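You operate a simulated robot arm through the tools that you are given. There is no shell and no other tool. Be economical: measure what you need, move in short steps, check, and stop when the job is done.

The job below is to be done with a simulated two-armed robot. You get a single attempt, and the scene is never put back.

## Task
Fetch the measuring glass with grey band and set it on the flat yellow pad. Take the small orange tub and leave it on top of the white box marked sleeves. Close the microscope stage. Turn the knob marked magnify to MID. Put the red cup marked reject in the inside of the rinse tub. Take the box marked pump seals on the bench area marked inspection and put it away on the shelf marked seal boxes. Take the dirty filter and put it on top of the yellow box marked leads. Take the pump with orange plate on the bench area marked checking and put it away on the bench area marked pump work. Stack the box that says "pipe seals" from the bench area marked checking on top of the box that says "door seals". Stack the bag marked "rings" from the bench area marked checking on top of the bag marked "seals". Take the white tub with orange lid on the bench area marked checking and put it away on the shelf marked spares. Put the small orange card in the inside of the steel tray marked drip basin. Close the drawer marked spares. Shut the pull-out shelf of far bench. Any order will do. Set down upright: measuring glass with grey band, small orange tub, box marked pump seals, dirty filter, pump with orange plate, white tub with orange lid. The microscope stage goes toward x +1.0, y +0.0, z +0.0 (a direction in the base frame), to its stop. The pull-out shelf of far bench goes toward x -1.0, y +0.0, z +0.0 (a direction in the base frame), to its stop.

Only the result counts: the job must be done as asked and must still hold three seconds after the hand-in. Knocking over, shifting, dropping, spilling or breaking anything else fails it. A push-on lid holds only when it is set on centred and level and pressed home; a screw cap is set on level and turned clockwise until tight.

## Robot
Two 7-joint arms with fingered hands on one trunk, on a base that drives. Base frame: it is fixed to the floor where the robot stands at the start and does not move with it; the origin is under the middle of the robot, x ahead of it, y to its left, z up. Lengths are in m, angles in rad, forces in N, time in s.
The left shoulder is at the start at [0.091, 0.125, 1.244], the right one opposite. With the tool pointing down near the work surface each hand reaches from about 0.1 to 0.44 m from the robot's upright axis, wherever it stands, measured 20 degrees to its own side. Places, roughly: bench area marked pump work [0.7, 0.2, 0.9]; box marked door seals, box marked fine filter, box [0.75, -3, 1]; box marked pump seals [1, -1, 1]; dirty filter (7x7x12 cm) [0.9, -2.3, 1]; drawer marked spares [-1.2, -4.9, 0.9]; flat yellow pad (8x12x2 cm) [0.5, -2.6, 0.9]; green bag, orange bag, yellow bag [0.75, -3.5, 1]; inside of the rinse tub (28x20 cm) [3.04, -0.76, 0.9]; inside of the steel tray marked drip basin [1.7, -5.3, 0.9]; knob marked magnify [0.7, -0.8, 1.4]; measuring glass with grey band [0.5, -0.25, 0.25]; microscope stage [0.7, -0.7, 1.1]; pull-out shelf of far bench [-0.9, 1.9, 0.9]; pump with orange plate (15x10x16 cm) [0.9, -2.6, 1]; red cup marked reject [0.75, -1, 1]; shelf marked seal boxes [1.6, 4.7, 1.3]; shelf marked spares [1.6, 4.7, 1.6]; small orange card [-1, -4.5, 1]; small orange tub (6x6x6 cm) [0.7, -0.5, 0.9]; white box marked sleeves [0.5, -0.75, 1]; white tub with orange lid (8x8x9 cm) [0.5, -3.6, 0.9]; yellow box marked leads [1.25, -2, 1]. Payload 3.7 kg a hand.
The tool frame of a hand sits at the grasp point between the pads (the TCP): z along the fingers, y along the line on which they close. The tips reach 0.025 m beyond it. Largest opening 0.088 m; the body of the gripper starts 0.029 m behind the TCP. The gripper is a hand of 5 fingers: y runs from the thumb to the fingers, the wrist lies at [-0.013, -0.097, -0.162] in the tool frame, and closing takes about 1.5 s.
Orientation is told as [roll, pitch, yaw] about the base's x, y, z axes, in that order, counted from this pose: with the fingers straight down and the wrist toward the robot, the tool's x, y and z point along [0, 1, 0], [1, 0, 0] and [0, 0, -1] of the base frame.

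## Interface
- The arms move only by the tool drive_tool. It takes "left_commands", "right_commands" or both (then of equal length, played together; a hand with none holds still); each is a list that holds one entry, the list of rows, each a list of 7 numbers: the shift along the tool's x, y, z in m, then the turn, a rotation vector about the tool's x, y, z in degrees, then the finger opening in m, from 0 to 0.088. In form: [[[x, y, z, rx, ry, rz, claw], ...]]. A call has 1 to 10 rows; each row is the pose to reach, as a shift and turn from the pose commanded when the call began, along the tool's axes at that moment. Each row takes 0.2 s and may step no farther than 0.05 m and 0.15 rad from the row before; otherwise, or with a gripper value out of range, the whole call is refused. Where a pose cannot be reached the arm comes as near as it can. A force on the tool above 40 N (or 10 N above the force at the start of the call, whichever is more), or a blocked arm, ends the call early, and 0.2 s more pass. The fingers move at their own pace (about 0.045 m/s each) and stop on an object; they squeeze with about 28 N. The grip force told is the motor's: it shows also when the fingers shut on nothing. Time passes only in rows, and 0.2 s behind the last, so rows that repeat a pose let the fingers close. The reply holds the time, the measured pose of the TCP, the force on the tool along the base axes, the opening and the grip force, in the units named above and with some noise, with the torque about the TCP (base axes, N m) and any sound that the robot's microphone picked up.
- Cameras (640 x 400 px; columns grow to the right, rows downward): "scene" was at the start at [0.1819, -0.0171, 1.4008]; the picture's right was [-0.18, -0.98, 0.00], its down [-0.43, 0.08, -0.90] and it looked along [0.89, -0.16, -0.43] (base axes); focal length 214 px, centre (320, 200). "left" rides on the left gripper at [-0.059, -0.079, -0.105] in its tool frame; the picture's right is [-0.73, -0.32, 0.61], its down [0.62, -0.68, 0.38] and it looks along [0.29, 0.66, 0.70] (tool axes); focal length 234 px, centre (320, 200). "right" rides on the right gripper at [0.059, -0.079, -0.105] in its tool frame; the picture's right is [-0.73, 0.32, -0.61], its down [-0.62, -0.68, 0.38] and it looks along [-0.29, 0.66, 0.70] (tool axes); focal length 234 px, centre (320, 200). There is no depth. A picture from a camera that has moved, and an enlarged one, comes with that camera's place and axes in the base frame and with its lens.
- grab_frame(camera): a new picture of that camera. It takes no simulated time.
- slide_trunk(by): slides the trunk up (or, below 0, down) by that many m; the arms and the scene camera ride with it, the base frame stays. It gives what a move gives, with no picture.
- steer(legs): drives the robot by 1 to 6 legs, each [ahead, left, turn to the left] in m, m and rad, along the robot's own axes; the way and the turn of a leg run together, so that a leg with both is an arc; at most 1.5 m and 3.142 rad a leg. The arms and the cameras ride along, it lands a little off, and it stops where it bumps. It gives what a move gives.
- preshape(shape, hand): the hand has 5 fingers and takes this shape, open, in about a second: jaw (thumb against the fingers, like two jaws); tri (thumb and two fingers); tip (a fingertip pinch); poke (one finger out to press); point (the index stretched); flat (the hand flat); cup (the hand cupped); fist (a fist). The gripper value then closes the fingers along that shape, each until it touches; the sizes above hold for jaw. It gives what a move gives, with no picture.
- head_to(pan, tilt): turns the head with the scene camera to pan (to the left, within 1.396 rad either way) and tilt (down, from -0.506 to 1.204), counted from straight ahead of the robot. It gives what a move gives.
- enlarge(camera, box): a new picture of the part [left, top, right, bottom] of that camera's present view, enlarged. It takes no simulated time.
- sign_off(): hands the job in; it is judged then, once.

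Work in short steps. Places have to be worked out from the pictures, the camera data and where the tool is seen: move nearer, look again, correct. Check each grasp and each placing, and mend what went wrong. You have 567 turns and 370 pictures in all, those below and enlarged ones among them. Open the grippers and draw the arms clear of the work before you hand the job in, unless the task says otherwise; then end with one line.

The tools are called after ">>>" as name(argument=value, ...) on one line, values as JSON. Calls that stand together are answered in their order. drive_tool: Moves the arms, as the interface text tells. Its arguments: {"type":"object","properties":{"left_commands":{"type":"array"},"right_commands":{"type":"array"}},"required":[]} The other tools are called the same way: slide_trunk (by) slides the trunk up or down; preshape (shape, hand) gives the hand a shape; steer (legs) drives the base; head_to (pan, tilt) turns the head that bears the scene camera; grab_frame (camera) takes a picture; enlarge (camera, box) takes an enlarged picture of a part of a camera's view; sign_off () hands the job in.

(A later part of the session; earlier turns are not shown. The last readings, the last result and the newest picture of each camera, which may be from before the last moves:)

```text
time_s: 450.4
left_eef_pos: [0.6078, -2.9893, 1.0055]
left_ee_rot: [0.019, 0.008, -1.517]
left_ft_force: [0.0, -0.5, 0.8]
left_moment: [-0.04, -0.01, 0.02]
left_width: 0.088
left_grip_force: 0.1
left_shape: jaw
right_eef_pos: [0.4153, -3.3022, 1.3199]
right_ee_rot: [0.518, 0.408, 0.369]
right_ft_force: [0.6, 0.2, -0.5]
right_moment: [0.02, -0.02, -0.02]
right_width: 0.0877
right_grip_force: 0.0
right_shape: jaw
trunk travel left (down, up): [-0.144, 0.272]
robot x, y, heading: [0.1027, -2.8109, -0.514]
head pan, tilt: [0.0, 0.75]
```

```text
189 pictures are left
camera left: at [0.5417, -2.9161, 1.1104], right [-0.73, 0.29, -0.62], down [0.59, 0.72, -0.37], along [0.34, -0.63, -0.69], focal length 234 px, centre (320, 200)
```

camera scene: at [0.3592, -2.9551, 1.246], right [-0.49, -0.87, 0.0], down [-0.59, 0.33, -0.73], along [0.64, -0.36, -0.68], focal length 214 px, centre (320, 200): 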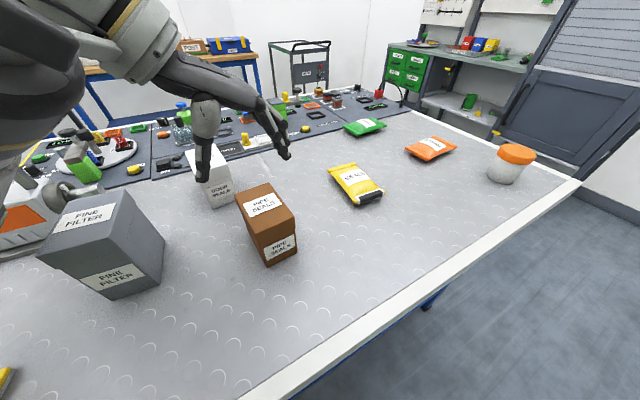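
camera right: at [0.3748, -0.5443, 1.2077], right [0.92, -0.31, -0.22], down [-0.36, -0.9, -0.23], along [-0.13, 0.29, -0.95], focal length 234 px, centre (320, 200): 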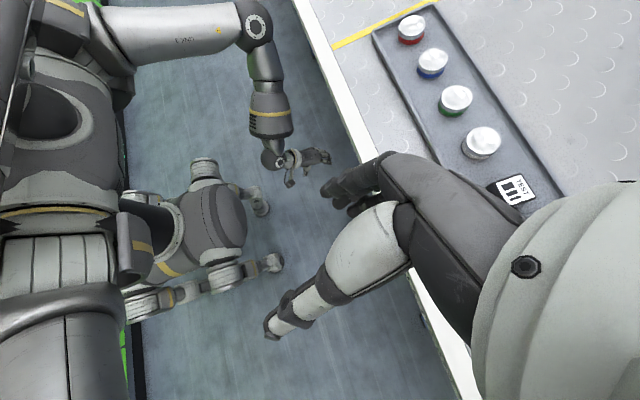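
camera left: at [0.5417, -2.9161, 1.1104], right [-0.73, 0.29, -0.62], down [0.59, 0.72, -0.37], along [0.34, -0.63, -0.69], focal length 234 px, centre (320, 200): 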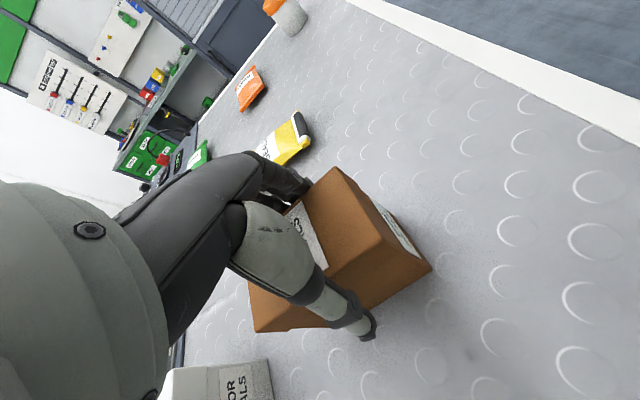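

The thumb and fingers straddle the box. I go 1.5 cm lower and close.

>>> drive_tool(left_commands=[[[0, 0.001, 0.01, 0, 0, 0, 0.088], [0, 0.001, 0.017, 0, 0, 0, 0.088], [0, 0.001, 0.017, 0, 0, 0, 0.03], [0, 0.001, 0.017, 0, 0, 0, 0.03], [0, 0.001, 0.017, 0, 0, 0, 0.03], [0, 0.001, 0.017, 0, 0, 0, 0.03], [0, 0.001, 0.017, 0, 0, 0, 0.03]]])

>>> grab_frame(camera="left")

```text
time_s: 452.0
left_eef_pos: [0.6097, -2.9855, 0.9892]
left_ee_rot: [0.025, -0.003, -1.506]
left_ft_force: [-0.4, -2.1, 6.5]
left_moment: [0.09, -0.09, -0.07]
left_width: 0.0564
left_grip_force: 27.7
left_shape: jaw
right_eef_pos: [0.4165, -3.296, 1.319]
right_ee_rot: [0.519, 0.414, 0.371]
right_ft_force: [0.1, -0.6, 0.3]
right_moment: [-0.01, 0.02, 0.02]
right_width: 0.0877
right_grip_force: 0.1
right_shape: jaw
trunk travel left (down, up): [-0.144, 0.272]
robot x, y, heading: [0.1007, -2.809, -0.51]
head pan, tilt: [0.0, 0.75]
```

```text
188 pictures are left
camera left: at [0.5423, -2.9105, 1.0932], right [-0.73, 0.27, -0.63], down [0.59, 0.72, -0.37], along [0.35, -0.64, -0.69], focal length 234 px, centre (320, 200)
```

left: 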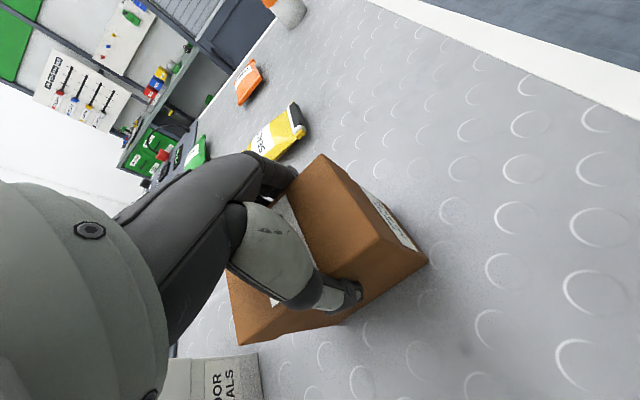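

Held. I lift it.

>>> drive_tool(left_commands=[[[0, 0, -0.02, 0, 0, 0, 0.03], [0, 0, -0.05, 0, 0, 0, 0.03], [0, 0, -0.09, 0, 0, 0, 0.03], [0, 0, -0.13, 0, 0, 0, 0.03], [0, 0, -0.17, 0, 0, 0, 0.03], [0, 0, -0.2, 0, 0, 0, 0.03]]])

>>> grab_frame(camera="scene")

```text
time_s: 453.4
left_eef_pos: [0.6101, -2.9959, 1.1741]
left_ee_rot: [-0.002, 0.02, -1.521]
left_ft_force: [-0.7, 0.9, -1.7]
left_moment: [0.04, 0.0, -0.01]
left_width: 0.056
left_grip_force: 28.4
left_shape: jaw
right_eef_pos: [0.424, -3.3024, 1.3142]
right_ee_rot: [0.527, 0.418, 0.369]
right_ft_force: [-1.1, 0.0, -0.1]
right_moment: [0.02, 0.0, 0.01]
right_width: 0.0879
right_grip_force: 0.1
right_shape: jaw
trunk travel left (down, up): [-0.144, 0.272]
robot x, y, heading: [0.1017, -2.8068, -0.513]
head pan, tilt: [0.0, 0.75]
```

```text
187 pictures are left
camera scene: at [0.3599, -2.9557, 1.2456], right [-0.49, -0.87, 0.0], down [-0.59, 0.34, -0.73], along [0.64, -0.36, -0.68], focal length 214 px, centre (320, 200)
```

scene: 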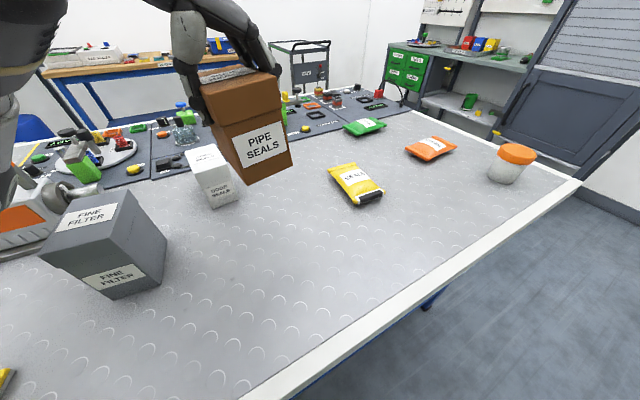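

I raise it a bit more, turn the robot back to face the bench squarely and rotate the hand to point straight ahead.

>>> drive_tool(left_commands=[[[0, 0, -0.03, 0, 0, 0, 0.03], [0, 0, -0.06, 0, 0, 0, 0.03]]])

>>> steer(legs=[[0, 0, 0.513], [0, -0.2, 0]])

>>> drive_tool(left_commands=[[[0, 0, 0, 0, 0, -8, 0.03], [0, 0, 0, 0, 0, -16, 0.03], [0, 0, 0, 0, 0, -24, 0.03], [0, 0, 0, 0, 0, -32, 0.03], [0, 0, 0, 0, 0, -40, 0.03], [0, 0, 0, 0, 0, -48, 0.03], [0, 0, 0, 0, 0, -56, 0.03]]])

>>> grab_frame(camera="scene")

```text
time_s: 454.0
left_eef_pos: [0.6103, -2.9967, 1.2346]
left_ee_rot: [0.0, 0.018, -1.519]
left_ft_force: [0.0, 0.2, -0.6]
left_moment: [-0.04, 0.01, 0.01]
left_width: 0.056
left_grip_force: 27.7
left_shape: jaw
right_eef_pos: [0.4257, -3.3037, 1.3138]
right_ee_rot: [0.526, 0.419, 0.371]
right_ft_force: [-0.4, 0.2, -0.3]
right_moment: [0.0, 0.02, 0.0]
right_width: 0.0879
right_grip_force: 0.0
right_shape: jaw
trunk travel left (down, up): [-0.144, 0.272]
robot x, y, heading: [0.1001, -2.809, -0.508]
head pan, tilt: [0.0, 0.75]
```

```text
time_s: 457.9
left_eef_pos: [0.6361, -2.928, 1.2351]
left_ee_rot: [-0.004, 0.021, -1.014]
left_ft_force: [-0.5, 0.8, -0.1]
left_moment: [0.02, 0.05, 0.05]
left_width: 0.0559
left_grip_force: 28.1
left_shape: jaw
right_eef_pos: [0.6228, -3.2876, 1.3136]
right_ee_rot: [0.529, 0.418, 0.88]
right_ft_force: [0.9, -0.9, 0.4]
right_moment: [0.0, 0.03, 0.01]
right_width: 0.0882
right_grip_force: 0.0
right_shape: jaw
trunk travel left (down, up): [-0.144, 0.272]
robot x, y, heading: [0.1005, -3.0142, -0.006]
head pan, tilt: [0.0, 0.75]
```

```text
time_s: 459.5
left_eef_pos: [0.6342, -2.9288, 1.2354]
left_ee_rot: [0.016, 0.011, -0.033]
left_ft_force: [-0.3, -0.9, -0.9]
left_moment: [0.01, 0.0, 0.02]
left_width: 0.0562
left_grip_force: 27.9
left_shape: jaw
right_eef_pos: [0.6214, -3.2857, 1.3132]
right_ee_rot: [0.527, 0.419, 0.879]
right_ft_force: [-0.6, 0.7, 0.2]
right_moment: [0.0, -0.01, 0.01]
right_width: 0.0879
right_grip_force: 0.0
right_shape: jaw
trunk travel left (down, up): [-0.144, 0.272]
robot x, y, heading: [0.0999, -3.0096, -0.004]
head pan, tilt: [0.0, 0.75]
```

```text
186 pictures are left
camera scene: at [0.3967, -3.0143, 1.2457], right [-0.01, -1.0, 0.0], down [-0.68, 0.0, -0.73], along [0.73, -0.01, -0.68], focal length 214 px, centre (320, 200)
```

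scene: 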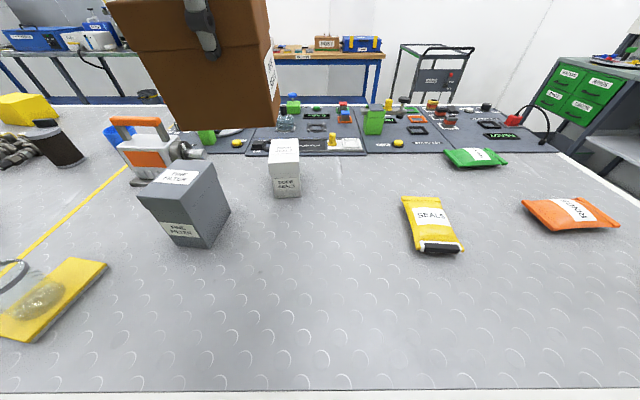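

>>> enlarge(camera="scene", box=[240, 125, 320, 205])

```text
5.00 times, centred on (280, 165) of scene
camera zoom: at [0.3967, -3.0143, 1.2457], right [-0.01, -1.0, 0.0], down [-0.68, 0.0, -0.73], along [0.73, -0.01, -0.68], focal length 1072 px, centre (520, 375)
```

zoom: 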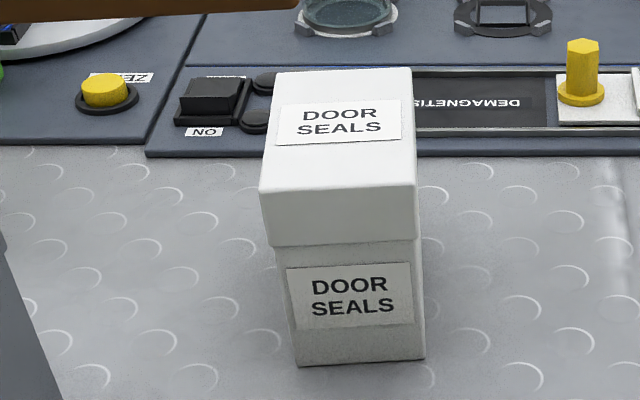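

White box top: x 0.768–0.870, y centre −2.941, z≈1.004. I drive ahead 8 cm, then reach out the rest.

>>> steer(legs=[[0.08, 0, 0]])

>>> drive_tool(left_commands=[[[-0.003, 0.03, 0, 0, 0, 0, 0.03], [-0.006, 0.06, 0, 0, 0, 0, 0.03], [-0.01, 0.09, 0, 0, 0, 0, 0.03]]])

>>> grab_frame(camera="left")

```text
time_s: 460.7
left_eef_pos: [0.7163, -2.9278, 1.2336]
left_ee_rot: [0.016, 0.015, -0.03]
left_ft_force: [0.7, 0.8, -1.5]
left_moment: [0.02, 0.02, -0.03]
left_width: 0.0561
left_grip_force: 27.6
left_shape: jaw
right_eef_pos: [0.7061, -3.2837, 1.3142]
right_ee_rot: [0.528, 0.42, 0.885]
right_ft_force: [-0.6, -0.2, 0.3]
right_moment: [-0.01, -0.01, 0.01]
right_width: 0.088
right_grip_force: 0.0
right_shape: jaw
trunk travel left (down, up): [-0.144, 0.272]
robot x, y, heading: [0.185, -3.0152, 0.004]
head pan, tilt: [0.0, 0.75]
stopped in leg 1: the robot was blocked; the commanded pose is now the measured one
```

```text
time_s: 461.5
left_eef_pos: [0.8105, -2.9399, 1.2317]
left_ee_rot: [0.016, 0.016, -0.029]
left_ft_force: [0.6, 0.6, -1.7]
left_moment: [0.01, 0.01, 0.0]
left_width: 0.056
left_grip_force: 28.0
left_shape: jaw
right_eef_pos: [0.7087, -3.284, 1.3122]
right_ee_rot: [0.531, 0.422, 0.885]
right_ft_force: [0.4, 0.9, 0.0]
right_moment: [-0.05, -0.01, 0.02]
right_width: 0.088
right_grip_force: 0.1
right_shape: jaw
trunk travel left (down, up): [-0.144, 0.272]
robot x, y, heading: [0.1838, -3.0168, -0.002]
head pan, tilt: [0.0, 0.75]
```

```text
184 pictures are left
camera left: at [0.7301, -2.9974, 1.3387], right [-0.35, -0.71, -0.61], down [-0.67, 0.65, -0.36], along [0.66, 0.28, -0.7], focal length 234 px, centre (320, 200)
```

left: 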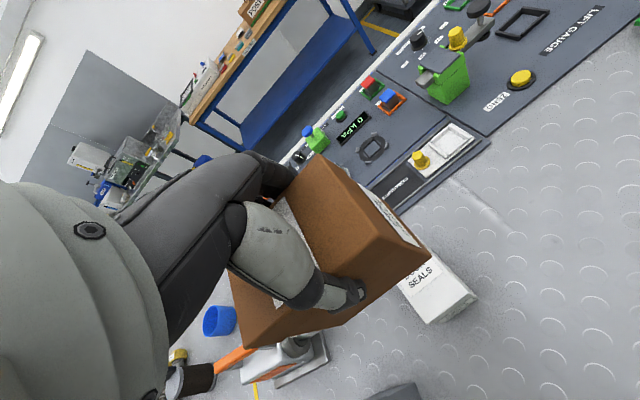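

I adjust by 1 cm and lower the brown box onto the white one, slowing near z≈1.09.

>>> drive_tool(left_commands=[[[-0.01, 0.008, 0.03, 0, 0, 0, 0.03], [-0.01, 0.008, 0.07, 0, 0, 0, 0.03], [-0.01, 0.008, 0.105, 0, 0, 0, 0.03], [-0.01, 0.008, 0.125, 0, 0, 0, 0.03], [-0.01, 0.008, 0.134, 0, 0, 0, 0.03]]])

>>> grab_frame(camera="scene")

>>> grab_frame(camera="left")

```text
time_s: 462.7
left_eef_pos: [0.8137, -2.9489, 1.0965]
left_ee_rot: [0.016, 0.014, -0.029]
left_ft_force: [0.6, -0.1, -1.5]
left_moment: [0.0, -0.02, -0.03]
left_width: 0.0559
left_grip_force: 28.1
left_shape: jaw
right_eef_pos: [0.7074, -3.2868, 1.3129]
right_ee_rot: [0.528, 0.42, 0.884]
right_ft_force: [0.1, 0.1, 0.5]
right_moment: [-0.03, -0.01, 0.0]
right_width: 0.0879
right_grip_force: 0.1
right_shape: jaw
trunk travel left (down, up): [-0.144, 0.272]
robot x, y, heading: [0.1838, -3.0145, 0.001]
head pan, tilt: [0.0, 0.75]
```

```text
183 pictures are left
camera scene: at [0.4799, -3.0144, 1.2456], right [0.0, -1.0, 0.0], down [-0.68, 0.0, -0.73], along [0.73, 0.0, -0.68], focal length 214 px, centre (320, 200)
```

scene: 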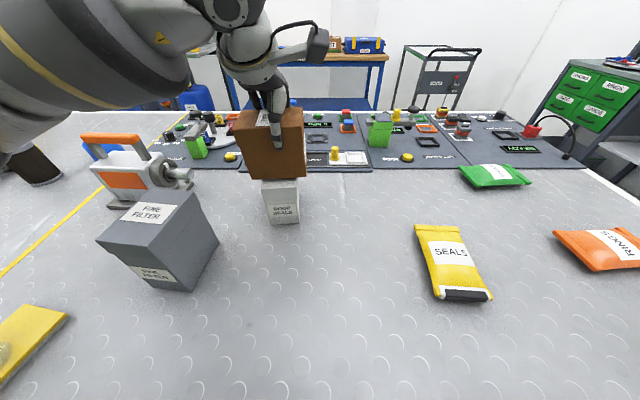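

```text
182 pictures are left
camera left: at [0.7338, -3.0072, 1.2037], right [-0.35, -0.71, -0.61], down [-0.67, 0.65, -0.36], along [0.66, 0.28, -0.7], focal length 234 px, centre (320, 200)
```

left: 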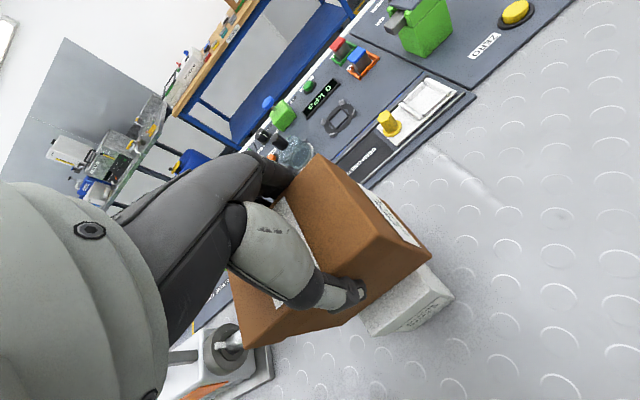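

The brown box sits ~1.3 cm left of the white one's centre; I shift it right and lower to contact.

>>> drive_tool(left_commands=[[[-0.013, 0.003, 0.0, 0, 0, 0, 0.03], [-0.013, 0.003, 0.005, 0, 0, 0, 0.03], [-0.013, 0.003, 0.01, 0, 0, 0, 0.03]]])

```text
time_s: 463.5
left_eef_pos: [0.8149, -2.9609, 1.0896]
left_ee_rot: [0.013, 0.011, -0.03]
left_ft_force: [1.6, -1.5, 4.7]
left_moment: [0.17, 0.03, -0.04]
left_width: 0.0559
left_grip_force: 28.0
left_shape: jaw
right_eef_pos: [0.7067, -3.2859, 1.312]
right_ee_rot: [0.529, 0.42, 0.884]
right_ft_force: [-0.5, 0.0, 0.1]
right_moment: [0.0, 0.01, -0.01]
right_width: 0.0878
right_grip_force: 0.0
right_shape: jaw
trunk travel left (down, up): [-0.144, 0.272]
robot x, y, heading: [0.1852, -3.0131, -0.005]
head pan, tilt: [0.0, 0.75]
```

Contact starts (5 N). I check the alignment before letting go.

>>> enlarge(camera="scene", box=[200, 60, 360, 240])

```text
2.22 times, centred on (280, 150) of scene
camera zoom: at [0.4792, -3.0146, 1.2459], right [0.0, -1.0, 0.0], down [-0.68, 0.0, -0.73], along [0.73, 0.0, -0.68], focal length 477 px, centre (409, 311)
```

zoom: 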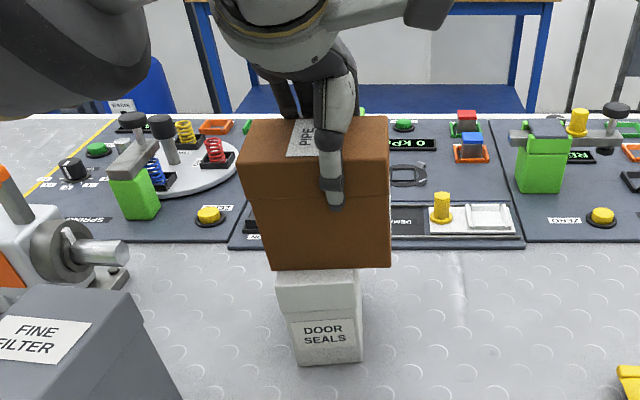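

Well centred. I press slightly more, release and rise.

>>> drive_tool(left_commands=[[[0, 0, 0.002, 0, 0, 0, 0.03], [0, 0, 0.0, 0, 0, 0, 0.088], [0, 0, 0.0, 0, 0, 0, 0.088], [0, 0, 0.0, 0, 0, 0, 0.088], [0, 0, -0.002, 0, 0, 0, 0.088], [0, 0, -0.03, 0, 0, 0, 0.088], [0, 0, -0.07, 0, 0, 0, 0.088], [0, 0, -0.11, 0, 0, 0, 0.088], [0, 0, -0.15, 0, 0, 0, 0.088]]])

>>> grab_frame(camera="scene")

```text
time_s: 465.5
left_eef_pos: [0.8149, -2.9635, 1.2389]
left_ee_rot: [0.016, 0.014, -0.031]
left_ft_force: [0.3, 0.1, 0.0]
left_moment: [0.02, -0.03, -0.01]
left_width: 0.0877
left_grip_force: 0.0
left_shape: jaw
right_eef_pos: [0.7066, -3.2854, 1.3149]
right_ee_rot: [0.527, 0.419, 0.887]
right_ft_force: [-0.1, 0.2, 0.7]
right_moment: [0.01, -0.02, -0.04]
right_width: 0.0879
right_grip_force: 0.1
right_shape: jaw
trunk travel left (down, up): [-0.144, 0.272]
robot x, y, heading: [0.1855, -3.0138, -0.002]
head pan, tilt: [0.0, 0.75]
```

```text
180 pictures are left
camera scene: at [0.4789, -3.0146, 1.246], right [0.0, -1.0, 0.0], down [-0.68, 0.0, -0.73], along [0.73, 0.0, -0.68], focal length 214 px, centre (320, 200)
```

scene: 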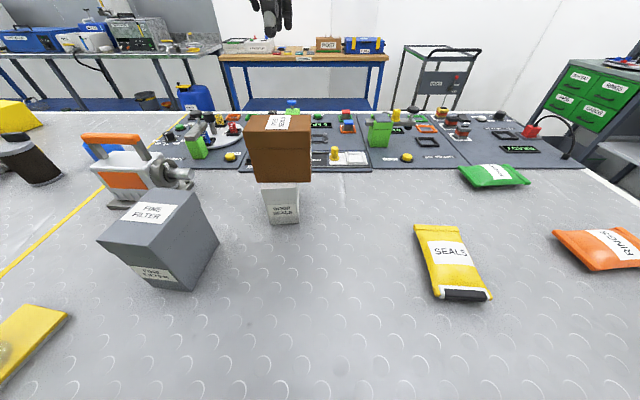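

The pipe-seals box is stacked on door seals. Next the rings bag: I draw the hand back and move right to look at the bags.

>>> drive_tool(left_commands=[[[0, -0.04, 0, 0, 0, 0, 0.088], [0, -0.08, 0, 0, 0, 0, 0.088], [0, -0.11, 0, 0, 0, 0, 0.088]]])

>>> steer(legs=[[-0.05, 0, 0], [0, -0.5, 0]])

>>> grab_frame(camera="scene")

>>> grab_frame(camera="left")

```text
time_s: 466.3
left_eef_pos: [0.7078, -2.9596, 1.2401]
left_ee_rot: [0.015, 0.012, -0.03]
left_ft_force: [-0.2, 0.6, 0.5]
left_moment: [0.02, -0.02, 0.0]
left_width: 0.0879
left_grip_force: 0.1
left_shape: jaw
right_eef_pos: [0.7054, -3.286, 1.315]
right_ee_rot: [0.528, 0.419, 0.886]
right_ft_force: [0.4, 0.1, 0.3]
right_moment: [0.02, -0.01, -0.04]
right_width: 0.0877
right_grip_force: 0.0
right_shape: jaw
trunk travel left (down, up): [-0.144, 0.272]
robot x, y, heading: [0.1839, -3.0105, -0.003]
head pan, tilt: [0.0, 0.75]
```

```text
time_s: 471.8
left_eef_pos: [0.6588, -3.4654, 1.2404]
left_ee_rot: [0.017, 0.017, -0.024]
left_ft_force: [0.2, -0.3, 0.1]
left_moment: [0.0, -0.02, 0.01]
left_width: 0.088
left_grip_force: 0.1
left_shape: jaw
right_eef_pos: [0.6584, -3.7906, 1.3129]
right_ee_rot: [0.53, 0.421, 0.89]
right_ft_force: [-0.1, 0.6, -0.3]
right_moment: [-0.02, 0.01, 0.0]
right_width: 0.0879
right_grip_force: 0.1
right_shape: jaw
trunk travel left (down, up): [-0.144, 0.272]
robot x, y, heading: [0.133, -3.5228, 0.003]
head pan, tilt: [0.0, 0.75]
```

```text
179 pictures are left
camera scene: at [0.4302, -3.5217, 1.2456], right [0.0, -1.0, 0.0], down [-0.68, 0.0, -0.73], along [0.73, 0.0, -0.68], focal length 214 px, centre (320, 200)
```

scene: 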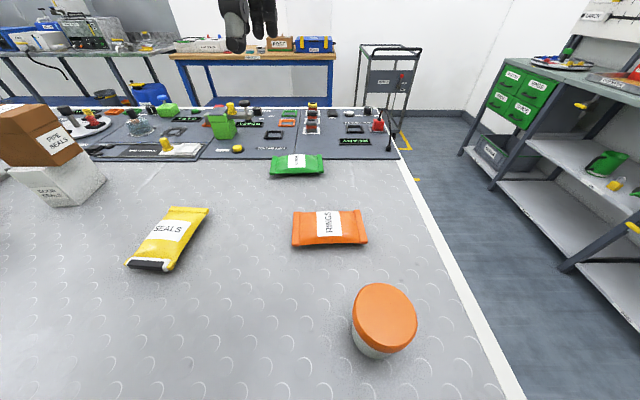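

```text
178 pictures are left
camera left: at [0.5796, -3.5239, 1.3472], right [-0.35, -0.71, -0.61], down [-0.67, 0.65, -0.36], along [0.65, 0.29, -0.7], focal length 234 px, centre (320, 200)
```

left: 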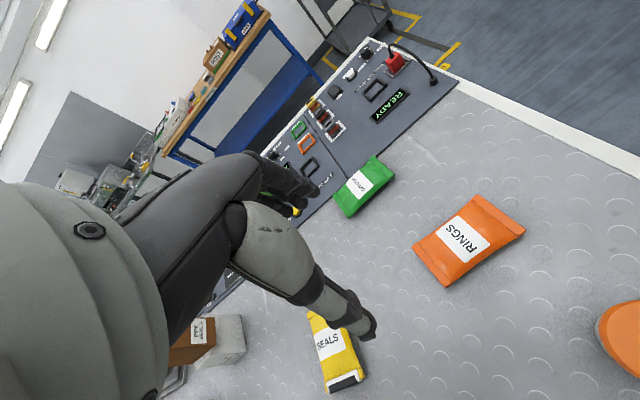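

>>> enlarge(camera="scene", box=[270, 190, 390, 265])

>>> enlarge(camera="scene", box=[110, 190, 230, 285])

```text
5.33 times, centred on (330, 228) of scene
camera zoom: at [0.4302, -3.5217, 1.2456], right [0.0, -1.0, 0.0], down [-0.68, 0.0, -0.73], along [0.73, 0.0, -0.68], focal length 1144 px, centre (267, 53)
```

zoom: 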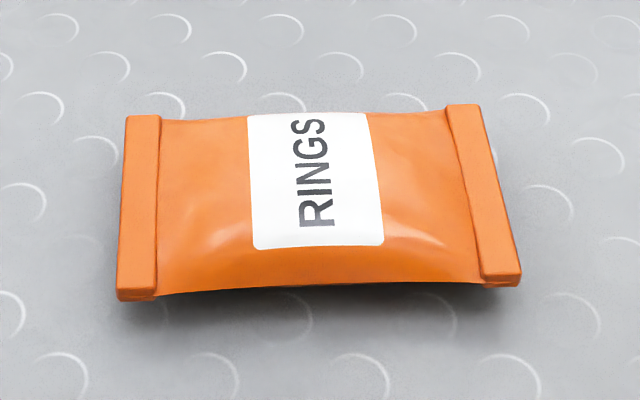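

```text
4.21 times, centred on (170, 238) of scene
camera zoom: at [0.4302, -3.5217, 1.2456], right [0.0, -1.0, 0.0], down [-0.68, 0.0, -0.73], along [0.73, 0.0, -0.68], focal length 903 px, centre (952, 42)
```

zoom: 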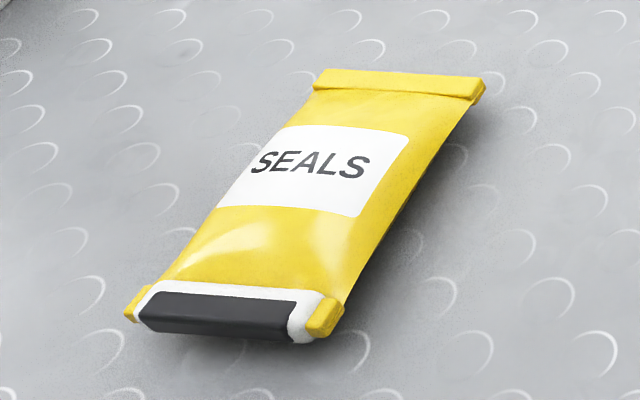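

The rings bag is 8.2 cm across x and 14 cm along y, centre (0.701,-3.536), turned ~3°. It just fits the 8.8 cm opening. I move above it, yaw 4.6° and go down to z≈1.0 for a closer look.

>>> drive_tool(left_commands=[[[-0.03, 0.02, 0.02, 0, 0, -2, 0.088], [-0.05, 0.035, 0.05, 0, 0, -4.6, 0.088], [-0.069, 0.045, 0.08, 0, 0, -4.6, 0.088], [-0.069, 0.045, 0.12, 0, 0, -4.6, 0.088], [-0.069, 0.045, 0.16, 0, 0, -4.6, 0.088], [-0.069, 0.045, 0.2, 0, 0, -4.6, 0.088], [-0.069, 0.045, 0.24, 0, 0, -4.6, 0.088]]])

>>> grab_frame(camera="left")

>>> enlarge(camera="scene", box=[250, 130, 410, 270])

```text
time_s: 473.4
left_eef_pos: [0.7002, -3.5318, 0.9983]
left_ee_rot: [0.015, 0.014, 0.058]
left_ft_force: [0.5, -1.0, -0.7]
left_moment: [0.0, -0.04, -0.02]
left_width: 0.0879
left_grip_force: 0.2
left_shape: jaw
right_eef_pos: [0.6584, -3.7912, 1.3124]
right_ee_rot: [0.529, 0.419, 0.892]
right_ft_force: [-0.2, -1.1, -0.9]
right_moment: [-0.03, -0.01, -0.01]
right_width: 0.0877
right_grip_force: 0.1
right_shape: jaw
trunk travel left (down, up): [-0.144, 0.272]
robot x, y, heading: [0.1294, -3.5231, 0.004]
head pan, tilt: [0.0, 0.75]
```

```text
175 pictures are left
camera left: at [0.6255, -3.597, 1.1049], right [-0.29, -0.73, -0.61], down [-0.72, 0.59, -0.36], along [0.63, 0.34, -0.7], focal length 234 px, centre (320, 200)
```

left: 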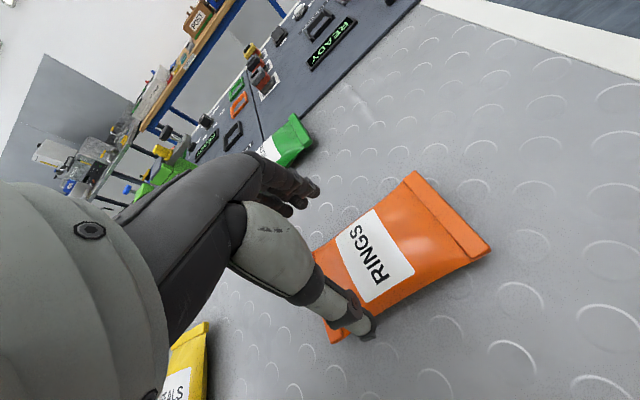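

```text
2.86 times, centred on (330, 200) of scene
camera zoom: at [0.4309, -3.5215, 1.2453], right [0.0, -1.0, 0.0], down [-0.68, 0.0, -0.73], along [0.73, 0.0, -0.68], focal length 613 px, centre (291, 200)
```

zoom: 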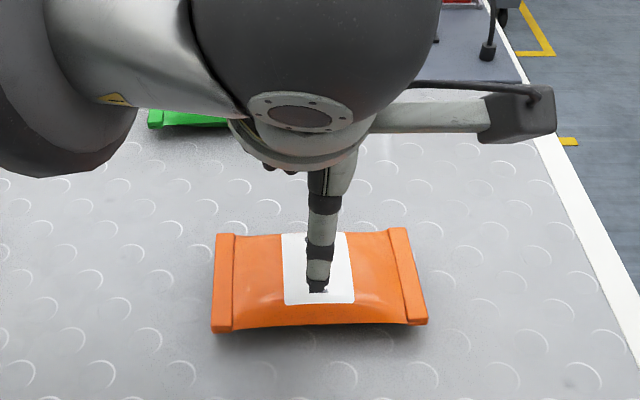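

Edges at x≈0.666 and 0.749, so the centre is x≈0.708. I shift 8 mm and descend slowly to z≈0.94.

>>> drive_tool(left_commands=[[[-0.005, 0.008, 0.02, 0, 0, 0, 0.088], [-0.005, 0.008, 0.035, 0, 0, 0, 0.088], [-0.005, 0.008, 0.045, 0, 0, 0, 0.088], [-0.005, 0.008, 0.052, 0, 0, 0, 0.088], [-0.005, 0.008, 0.058, 0, 0, 0, 0.088]]])

>>> grab_frame(camera="left")

>>> enlarge(camera="scene", box=[250, 130, 410, 270])

```text
time_s: 474.6
left_eef_pos: [0.7069, -3.5344, 0.9411]
left_ee_rot: [0.016, 0.011, 0.057]
left_ft_force: [-0.5, 0.2, 0.2]
left_moment: [0.01, -0.03, 0.01]
left_width: 0.088
left_grip_force: 0.0
left_shape: jaw
right_eef_pos: [0.6593, -3.792, 1.312]
right_ee_rot: [0.529, 0.421, 0.89]
right_ft_force: [-0.3, -0.2, -0.2]
right_moment: [0.03, -0.02, 0.01]
right_width: 0.0877
right_grip_force: 0.0
right_shape: jaw
trunk travel left (down, up): [-0.144, 0.272]
robot x, y, heading: [0.1343, -3.5217, 0.006]
head pan, tilt: [0.0, 0.75]
```

```text
173 pictures are left
camera left: at [0.6321, -3.6002, 1.0471], right [-0.29, -0.73, -0.62], down [-0.72, 0.59, -0.36], along [0.63, 0.34, -0.7], focal length 234 px, centre (320, 200)
```

left: 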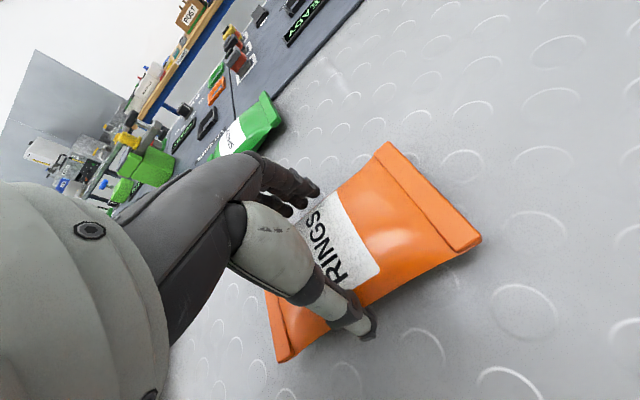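

```text
2.86 times, centred on (330, 200) of scene
camera zoom: at [0.4303, -3.5215, 1.2456], right [0.0, -1.0, 0.0], down [-0.68, 0.0, -0.73], along [0.73, 0.0, -0.68], focal length 613 px, centre (291, 200)
```

zoom: 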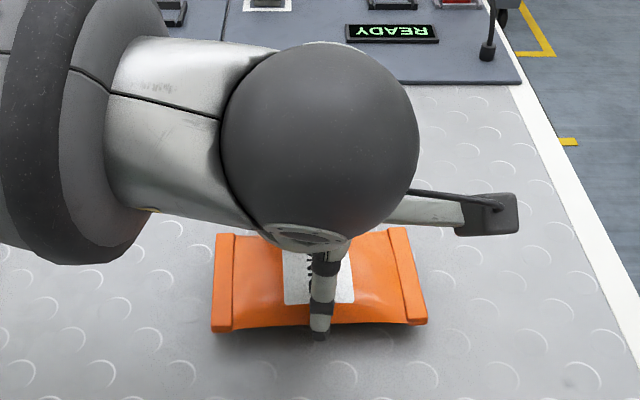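

No contact so far, thumb in front and fingers behind. I lower 8 mm more and close.

>>> drive_tool(left_commands=[[[0, 0, 0.006, 0, 0, 0, 0.088], [0, 0, 0.008, 0, 0, 0, 0.088], [0, 0, 0.008, 0, 0, 0, 0.03], [0, 0, 0.008, 0, 0, 0, 0.03], [0, 0, 0.008, 0, 0, 0, 0.03], [0, 0, 0.008, 0, 0, 0, 0.03], [0, 0, 0.008, 0, 0, 0, 0.03]]])

>>> grab_frame(camera="left")

```text
time_s: 476.2
left_eef_pos: [0.7062, -3.534, 0.9343]
left_ee_rot: [0.013, 0.013, 0.053]
left_ft_force: [-0.1, 0.3, 3.8]
left_moment: [0.0, 0.12, -0.1]
left_width: 0.0747
left_grip_force: 27.8
left_shape: jaw
right_eef_pos: [0.6581, -3.7911, 1.3127]
right_ee_rot: [0.53, 0.42, 0.89]
right_ft_force: [-0.2, 0.6, 0.2]
right_moment: [-0.01, 0.05, -0.01]
right_width: 0.0879
right_grip_force: 0.2
right_shape: jaw
trunk travel left (down, up): [-0.144, 0.272]
robot x, y, heading: [0.1334, -3.5247, 0.005]
head pan, tilt: [0.0, 0.75]
```

```text
171 pictures are left
camera left: at [0.6316, -3.6001, 1.0397], right [-0.29, -0.73, -0.61], down [-0.72, 0.59, -0.36], along [0.63, 0.34, -0.7], focal length 234 px, centre (320, 200)
```

left: 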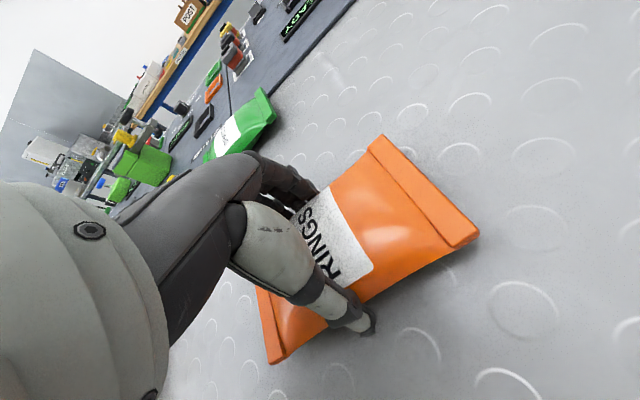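

Gripped at 75 mm, 28 N. I lift.

>>> drive_tool(left_commands=[[[0, 0, -0.02, 0, 0, 0, 0.03], [0, 0, -0.05, 0, 0, 0, 0.03], [0, 0, -0.09, 0, 0, 0, 0.03], [0, 0, -0.13, 0, 0, 0, 0.03], [0, 0, -0.16, 0, 0, 0, 0.03]]])

>>> grab_frame(camera="scene")

```text
time_s: 477.4
left_eef_pos: [0.7085, -3.5383, 1.0929]
left_ee_rot: [0.018, 0.011, 0.056]
left_ft_force: [-0.6, 0.4, -0.4]
left_moment: [0.01, 0.0, 0.02]
left_width: 0.0749
left_grip_force: 28.1
left_shape: jaw
right_eef_pos: [0.6583, -3.792, 1.3128]
right_ee_rot: [0.528, 0.421, 0.89]
right_ft_force: [-0.4, 0.3, -0.4]
right_moment: [-0.01, 0.02, 0.0]
right_width: 0.0879
right_grip_force: 0.1
right_shape: jaw
trunk travel left (down, up): [-0.144, 0.272]
robot x, y, heading: [0.1306, -3.52, 0.003]
head pan, tilt: [0.0, 0.75]
```

```text
170 pictures are left
camera scene: at [0.4298, -3.5215, 1.2457], right [0.0, -1.0, 0.0], down [-0.68, 0.0, -0.73], along [0.73, 0.0, -0.68], focal length 214 px, centre (320, 200)
```

scene: 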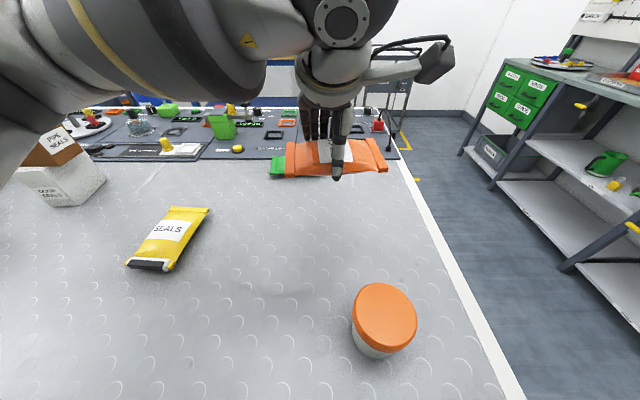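

The bag is lifted level. The seals bag lies at centre (0.681,-3.242), top ≈0.935. I strafe left 0.295 m and shift back 2.7 cm.

>>> steer(legs=[[0, 0.293, 0]])

>>> drive_tool(left_commands=[[[0, -0.027, 0, 0, 0, 3, 0.03]]])

>>> grab_frame(camera="left")

>>> grab_frame(camera="scene")

```text
time_s: 480.6
left_eef_pos: [0.7072, -3.251, 1.0917]
left_ee_rot: [0.016, 0.014, 0.047]
left_ft_force: [-0.1, -0.4, -1.3]
left_moment: [0.0, -0.03, 0.02]
left_width: 0.0746
left_grip_force: 28.3
left_shape: jaw
right_eef_pos: [0.657, -3.5038, 1.3131]
right_ee_rot: [0.528, 0.42, 0.88]
right_ft_force: [-0.8, -0.4, 0.4]
right_moment: [0.0, -0.01, 0.0]
right_width: 0.0881
right_grip_force: 0.0
right_shape: jaw
trunk travel left (down, up): [-0.144, 0.272]
robot x, y, heading: [0.1359, -3.2317, -0.009]
head pan, tilt: [0.0, 0.75]
```

```text
time_s: 481.0
left_eef_pos: [0.6786, -3.2534, 1.0942]
left_ee_rot: [0.015, 0.012, -0.006]
left_ft_force: [-0.9, -0.4, -1.0]
left_moment: [-0.01, -0.01, -0.01]
left_width: 0.0745
left_grip_force: 28.3
left_shape: jaw
right_eef_pos: [0.657, -3.5032, 1.3135]
right_ee_rot: [0.53, 0.42, 0.883]
right_ft_force: [0.1, 0.4, -0.1]
right_moment: [-0.01, 0.0, 0.0]
right_width: 0.0878
right_grip_force: 0.1
right_shape: jaw
trunk travel left (down, up): [-0.144, 0.272]
robot x, y, heading: [0.1337, -3.2318, -0.002]
head pan, tilt: [0.0, 0.75]
```

```text
169 pictures are left
camera left: at [0.6006, -3.3129, 1.2009], right [-0.33, -0.71, -0.61], down [-0.68, 0.63, -0.36], along [0.65, 0.3, -0.7], focal length 234 px, centre (320, 200)
```

left: 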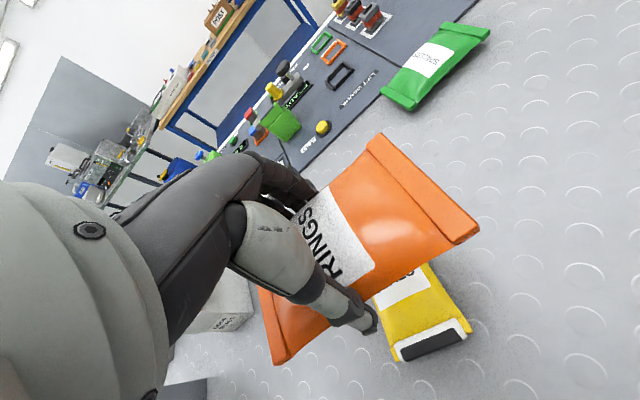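

```text
168 pictures are left
camera scene: at [0.4297, -3.2327, 1.2459], right [-0.01, -1.0, 0.0], down [-0.68, 0.0, -0.73], along [0.73, 0.0, -0.68], focal length 214 px, centre (320, 200)
```

scene: 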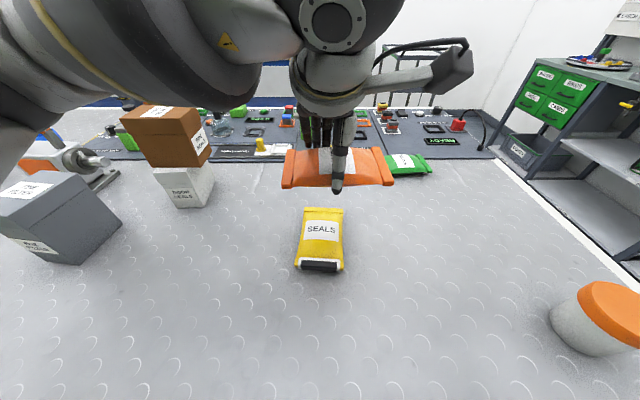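

Seals bag centre is (0.679,-3.236); I shift 1.7 cm left and lower onto it.

>>> drive_tool(left_commands=[[[0.017, 0, 0.02, 0, 0, 0, 0.03], [0.017, 0, 0.06, 0, 0, 0, 0.03], [0.017, 0, 0.095, 0, 0, 0, 0.03], [0.017, 0, 0.112, 0, 0, 0, 0.03], [0.017, 0, 0.12, 0, 0, 0, 0.03]]])

>>> grab_frame(camera="scene")

```text
time_s: 482.2
left_eef_pos: [0.6795, -3.2346, 0.9698]
left_ee_rot: [0.015, 0.013, -0.006]
left_ft_force: [0.7, -0.3, -0.9]
left_moment: [0.01, 0.0, 0.03]
left_width: 0.0747
left_grip_force: 28.2
left_shape: jaw
right_eef_pos: [0.6571, -3.5042, 1.3139]
right_ee_rot: [0.529, 0.422, 0.88]
right_ft_force: [-0.7, 1.5, -0.6]
right_moment: [-0.02, 0.0, 0.01]
right_width: 0.0876
right_grip_force: 0.1
right_shape: jaw
trunk travel left (down, up): [-0.144, 0.272]
robot x, y, heading: [0.1355, -3.2313, -0.005]
head pan, tilt: [0.0, 0.75]
```

```text
167 pictures are left
camera scene: at [0.4305, -3.2327, 1.2456], right [-0.01, -1.0, 0.0], down [-0.68, 0.0, -0.73], along [0.73, 0.0, -0.68], focal length 214 px, centre (320, 200)
```

scene: 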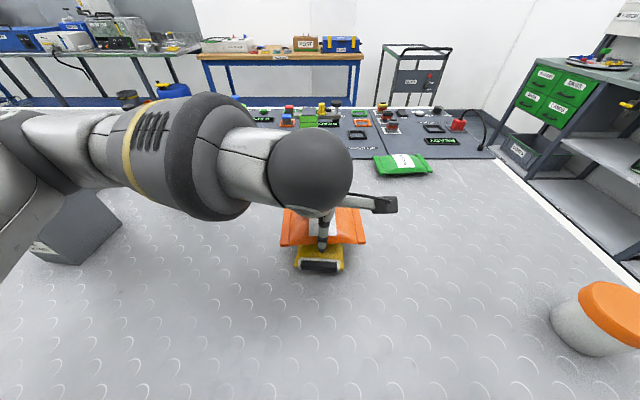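

>>> drive_tool(left_commands=[[[0, 0, 0.004, 0, 0, 0, 0.03], [0, 0, 0.008, 0, 0, 0, 0.03], [0, 0, 0.011, 0, 0, 0, 0.03]]])

```text
time_s: 483.0
left_eef_pos: [0.6786, -3.2349, 0.9671]
left_ee_rot: [0.011, 0.004, -0.005]
left_ft_force: [1.0, -1.0, 26.8]
left_moment: [0.09, 0.4, -0.01]
left_width: 0.0744
left_grip_force: 27.7
left_shape: jaw
right_eef_pos: [0.6535, -3.5033, 1.3154]
right_ee_rot: [0.524, 0.419, 0.879]
right_ft_force: [-0.9, 0.1, 0.4]
right_moment: [0.01, -0.01, 0.02]
right_width: 0.0881
right_grip_force: 0.0
right_shape: jaw
trunk travel left (down, up): [-0.144, 0.272]
robot x, y, heading: [0.1324, -3.2286, -0.004]
head pan, tilt: [0.0, 0.75]
```

Firm contact (27 N). I ease off, release and rise.

>>> drive_tool(left_commands=[[[0, 0, -0.004, 0, 0, 0, 0.03], [0, 0, -0.005, 0, 0, 0, 0.088], [0, 0, -0.005, 0, 0, 0, 0.088], [0, 0, -0.005, 0, 0, 0, 0.088], [0, 0, -0.03, 0, 0, 0, 0.088], [0, 0, -0.07, 0, 0, 0, 0.088], [0, 0, -0.11, 0, 0, 0, 0.088], [0, 0, -0.15, 0, 0, 0, 0.088], [0, 0, -0.19, 0, 0, 0, 0.088]]])

>>> grab_frame(camera="scene")

```text
time_s: 485.0
left_eef_pos: [0.6809, -3.2356, 1.1505]
left_ee_rot: [0.017, 0.011, -0.007]
left_ft_force: [0.2, 0.1, -0.2]
left_moment: [0.02, 0.02, 0.0]
left_width: 0.0879
left_grip_force: 0.0
left_shape: jaw
right_eef_pos: [0.6559, -3.5053, 1.3129]
right_ee_rot: [0.527, 0.42, 0.883]
right_ft_force: [-0.2, 0.1, -0.8]
right_moment: [-0.01, -0.04, 0.0]
right_width: 0.0879
right_grip_force: 0.1
right_shape: jaw
trunk travel left (down, up): [-0.144, 0.272]
robot x, y, heading: [0.1376, -3.2317, -0.006]
head pan, tilt: [0.0, 0.75]
```

```text
166 pictures are left
camera scene: at [0.4297, -3.233, 1.2459], right [-0.01, -1.0, 0.0], down [-0.68, 0.0, -0.73], along [0.73, 0.0, -0.68], focal length 214 px, centre (320, 200)
```

scene: 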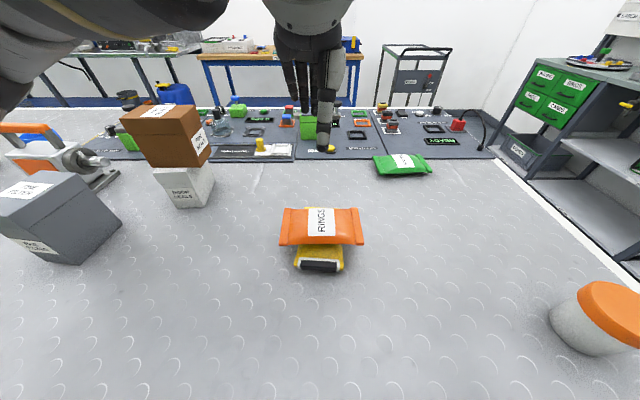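

Rings lies on seals. Next the dirty filter at (0.916,-2.303): I raise the hand and strafe left to y≈-2.42.

>>> drive_tool(left_commands=[[[0, -0.02, -0.04, 0, 0, 0, 0.088], [0, -0.04, -0.08, 0, 0, 0, 0.088], [0, -0.06, -0.1, 0, 0, 0, 0.088]]])

>>> steer(legs=[[-0.03, 0, 0], [0, 0.81, 0]])

>>> head_to(pan=0.05, tilt=0.6)

>>> grab_frame(camera="scene")

>>> grab_frame(camera="left")

```text
time_s: 485.8
left_eef_pos: [0.6226, -3.2383, 1.2541]
left_ee_rot: [0.015, 0.013, -0.006]
left_ft_force: [0.2, 0.0, -0.5]
left_moment: [-0.01, -0.02, -0.03]
left_width: 0.088
left_grip_force: 0.1
left_shape: jaw
right_eef_pos: [0.6561, -3.505, 1.3143]
right_ee_rot: [0.531, 0.422, 0.881]
right_ft_force: [-0.2, 0.2, 0.1]
right_moment: [0.05, -0.02, 0.01]
right_width: 0.0879
right_grip_force: 0.0
right_shape: jaw
trunk travel left (down, up): [-0.144, 0.272]
robot x, y, heading: [0.1366, -3.2292, -0.003]
head pan, tilt: [0.0, 0.75]
```

```text
time_s: 493.6
left_eef_pos: [0.6003, -2.4467, 1.2535]
left_ee_rot: [0.016, 0.015, -0.013]
left_ft_force: [0.1, 0.3, 0.3]
left_moment: [0.02, 0.0, 0.02]
left_width: 0.0881
left_grip_force: 0.0
left_shape: jaw
right_eef_pos: [0.6319, -2.7129, 1.3125]
right_ee_rot: [0.529, 0.42, 0.875]
right_ft_force: [-0.4, 0.3, -0.2]
right_moment: [-0.02, 0.0, -0.02]
right_width: 0.0878
right_grip_force: 0.1
right_shape: jaw
trunk travel left (down, up): [-0.144, 0.272]
robot x, y, heading: [0.1123, -2.4357, -0.019]
head pan, tilt: [0.0, 0.75]
```

```text
time_s: 494.3
left_eef_pos: [0.599, -2.4459, 1.2535]
left_ee_rot: [0.017, 0.014, -0.012]
left_ft_force: [-0.5, 0.5, -0.3]
left_moment: [0.04, 0.01, 0.01]
left_width: 0.088
left_grip_force: 0.0
left_shape: jaw
right_eef_pos: [0.6315, -2.712, 1.3133]
right_ee_rot: [0.529, 0.419, 0.873]
right_ft_force: [-0.2, 0.2, -0.3]
right_moment: [0.03, 0.01, 0.01]
right_width: 0.0881
right_grip_force: 0.1
right_shape: jaw
trunk travel left (down, up): [-0.144, 0.272]
robot x, y, heading: [0.1111, -2.4357, -0.014]
head pan, tilt: [0.051, 0.6]
```

```text
165 pictures are left
camera scene: at [0.4129, -2.4351, 1.2584], right [0.04, -1.0, 0.0], down [-0.56, -0.02, -0.82], along [0.82, 0.03, -0.57], focal length 214 px, centre (320, 200)
```

scene: 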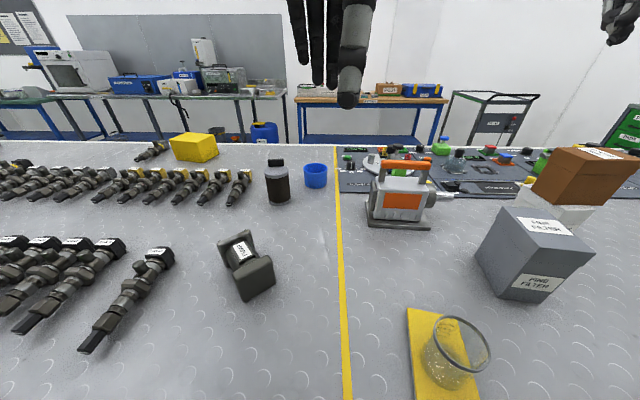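

```text
164 pictures are left
camera left: at [0.521, -2.5061, 1.3597], right [-0.34, -0.71, -0.61], down [-0.68, 0.64, -0.36], along [0.65, 0.29, -0.7], focal length 234 px, centre (320, 200)
```

left: 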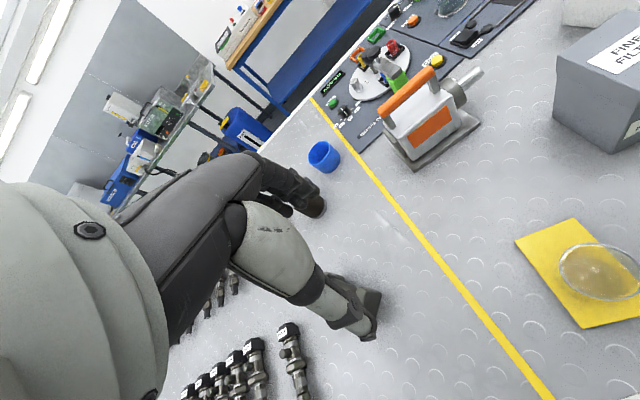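

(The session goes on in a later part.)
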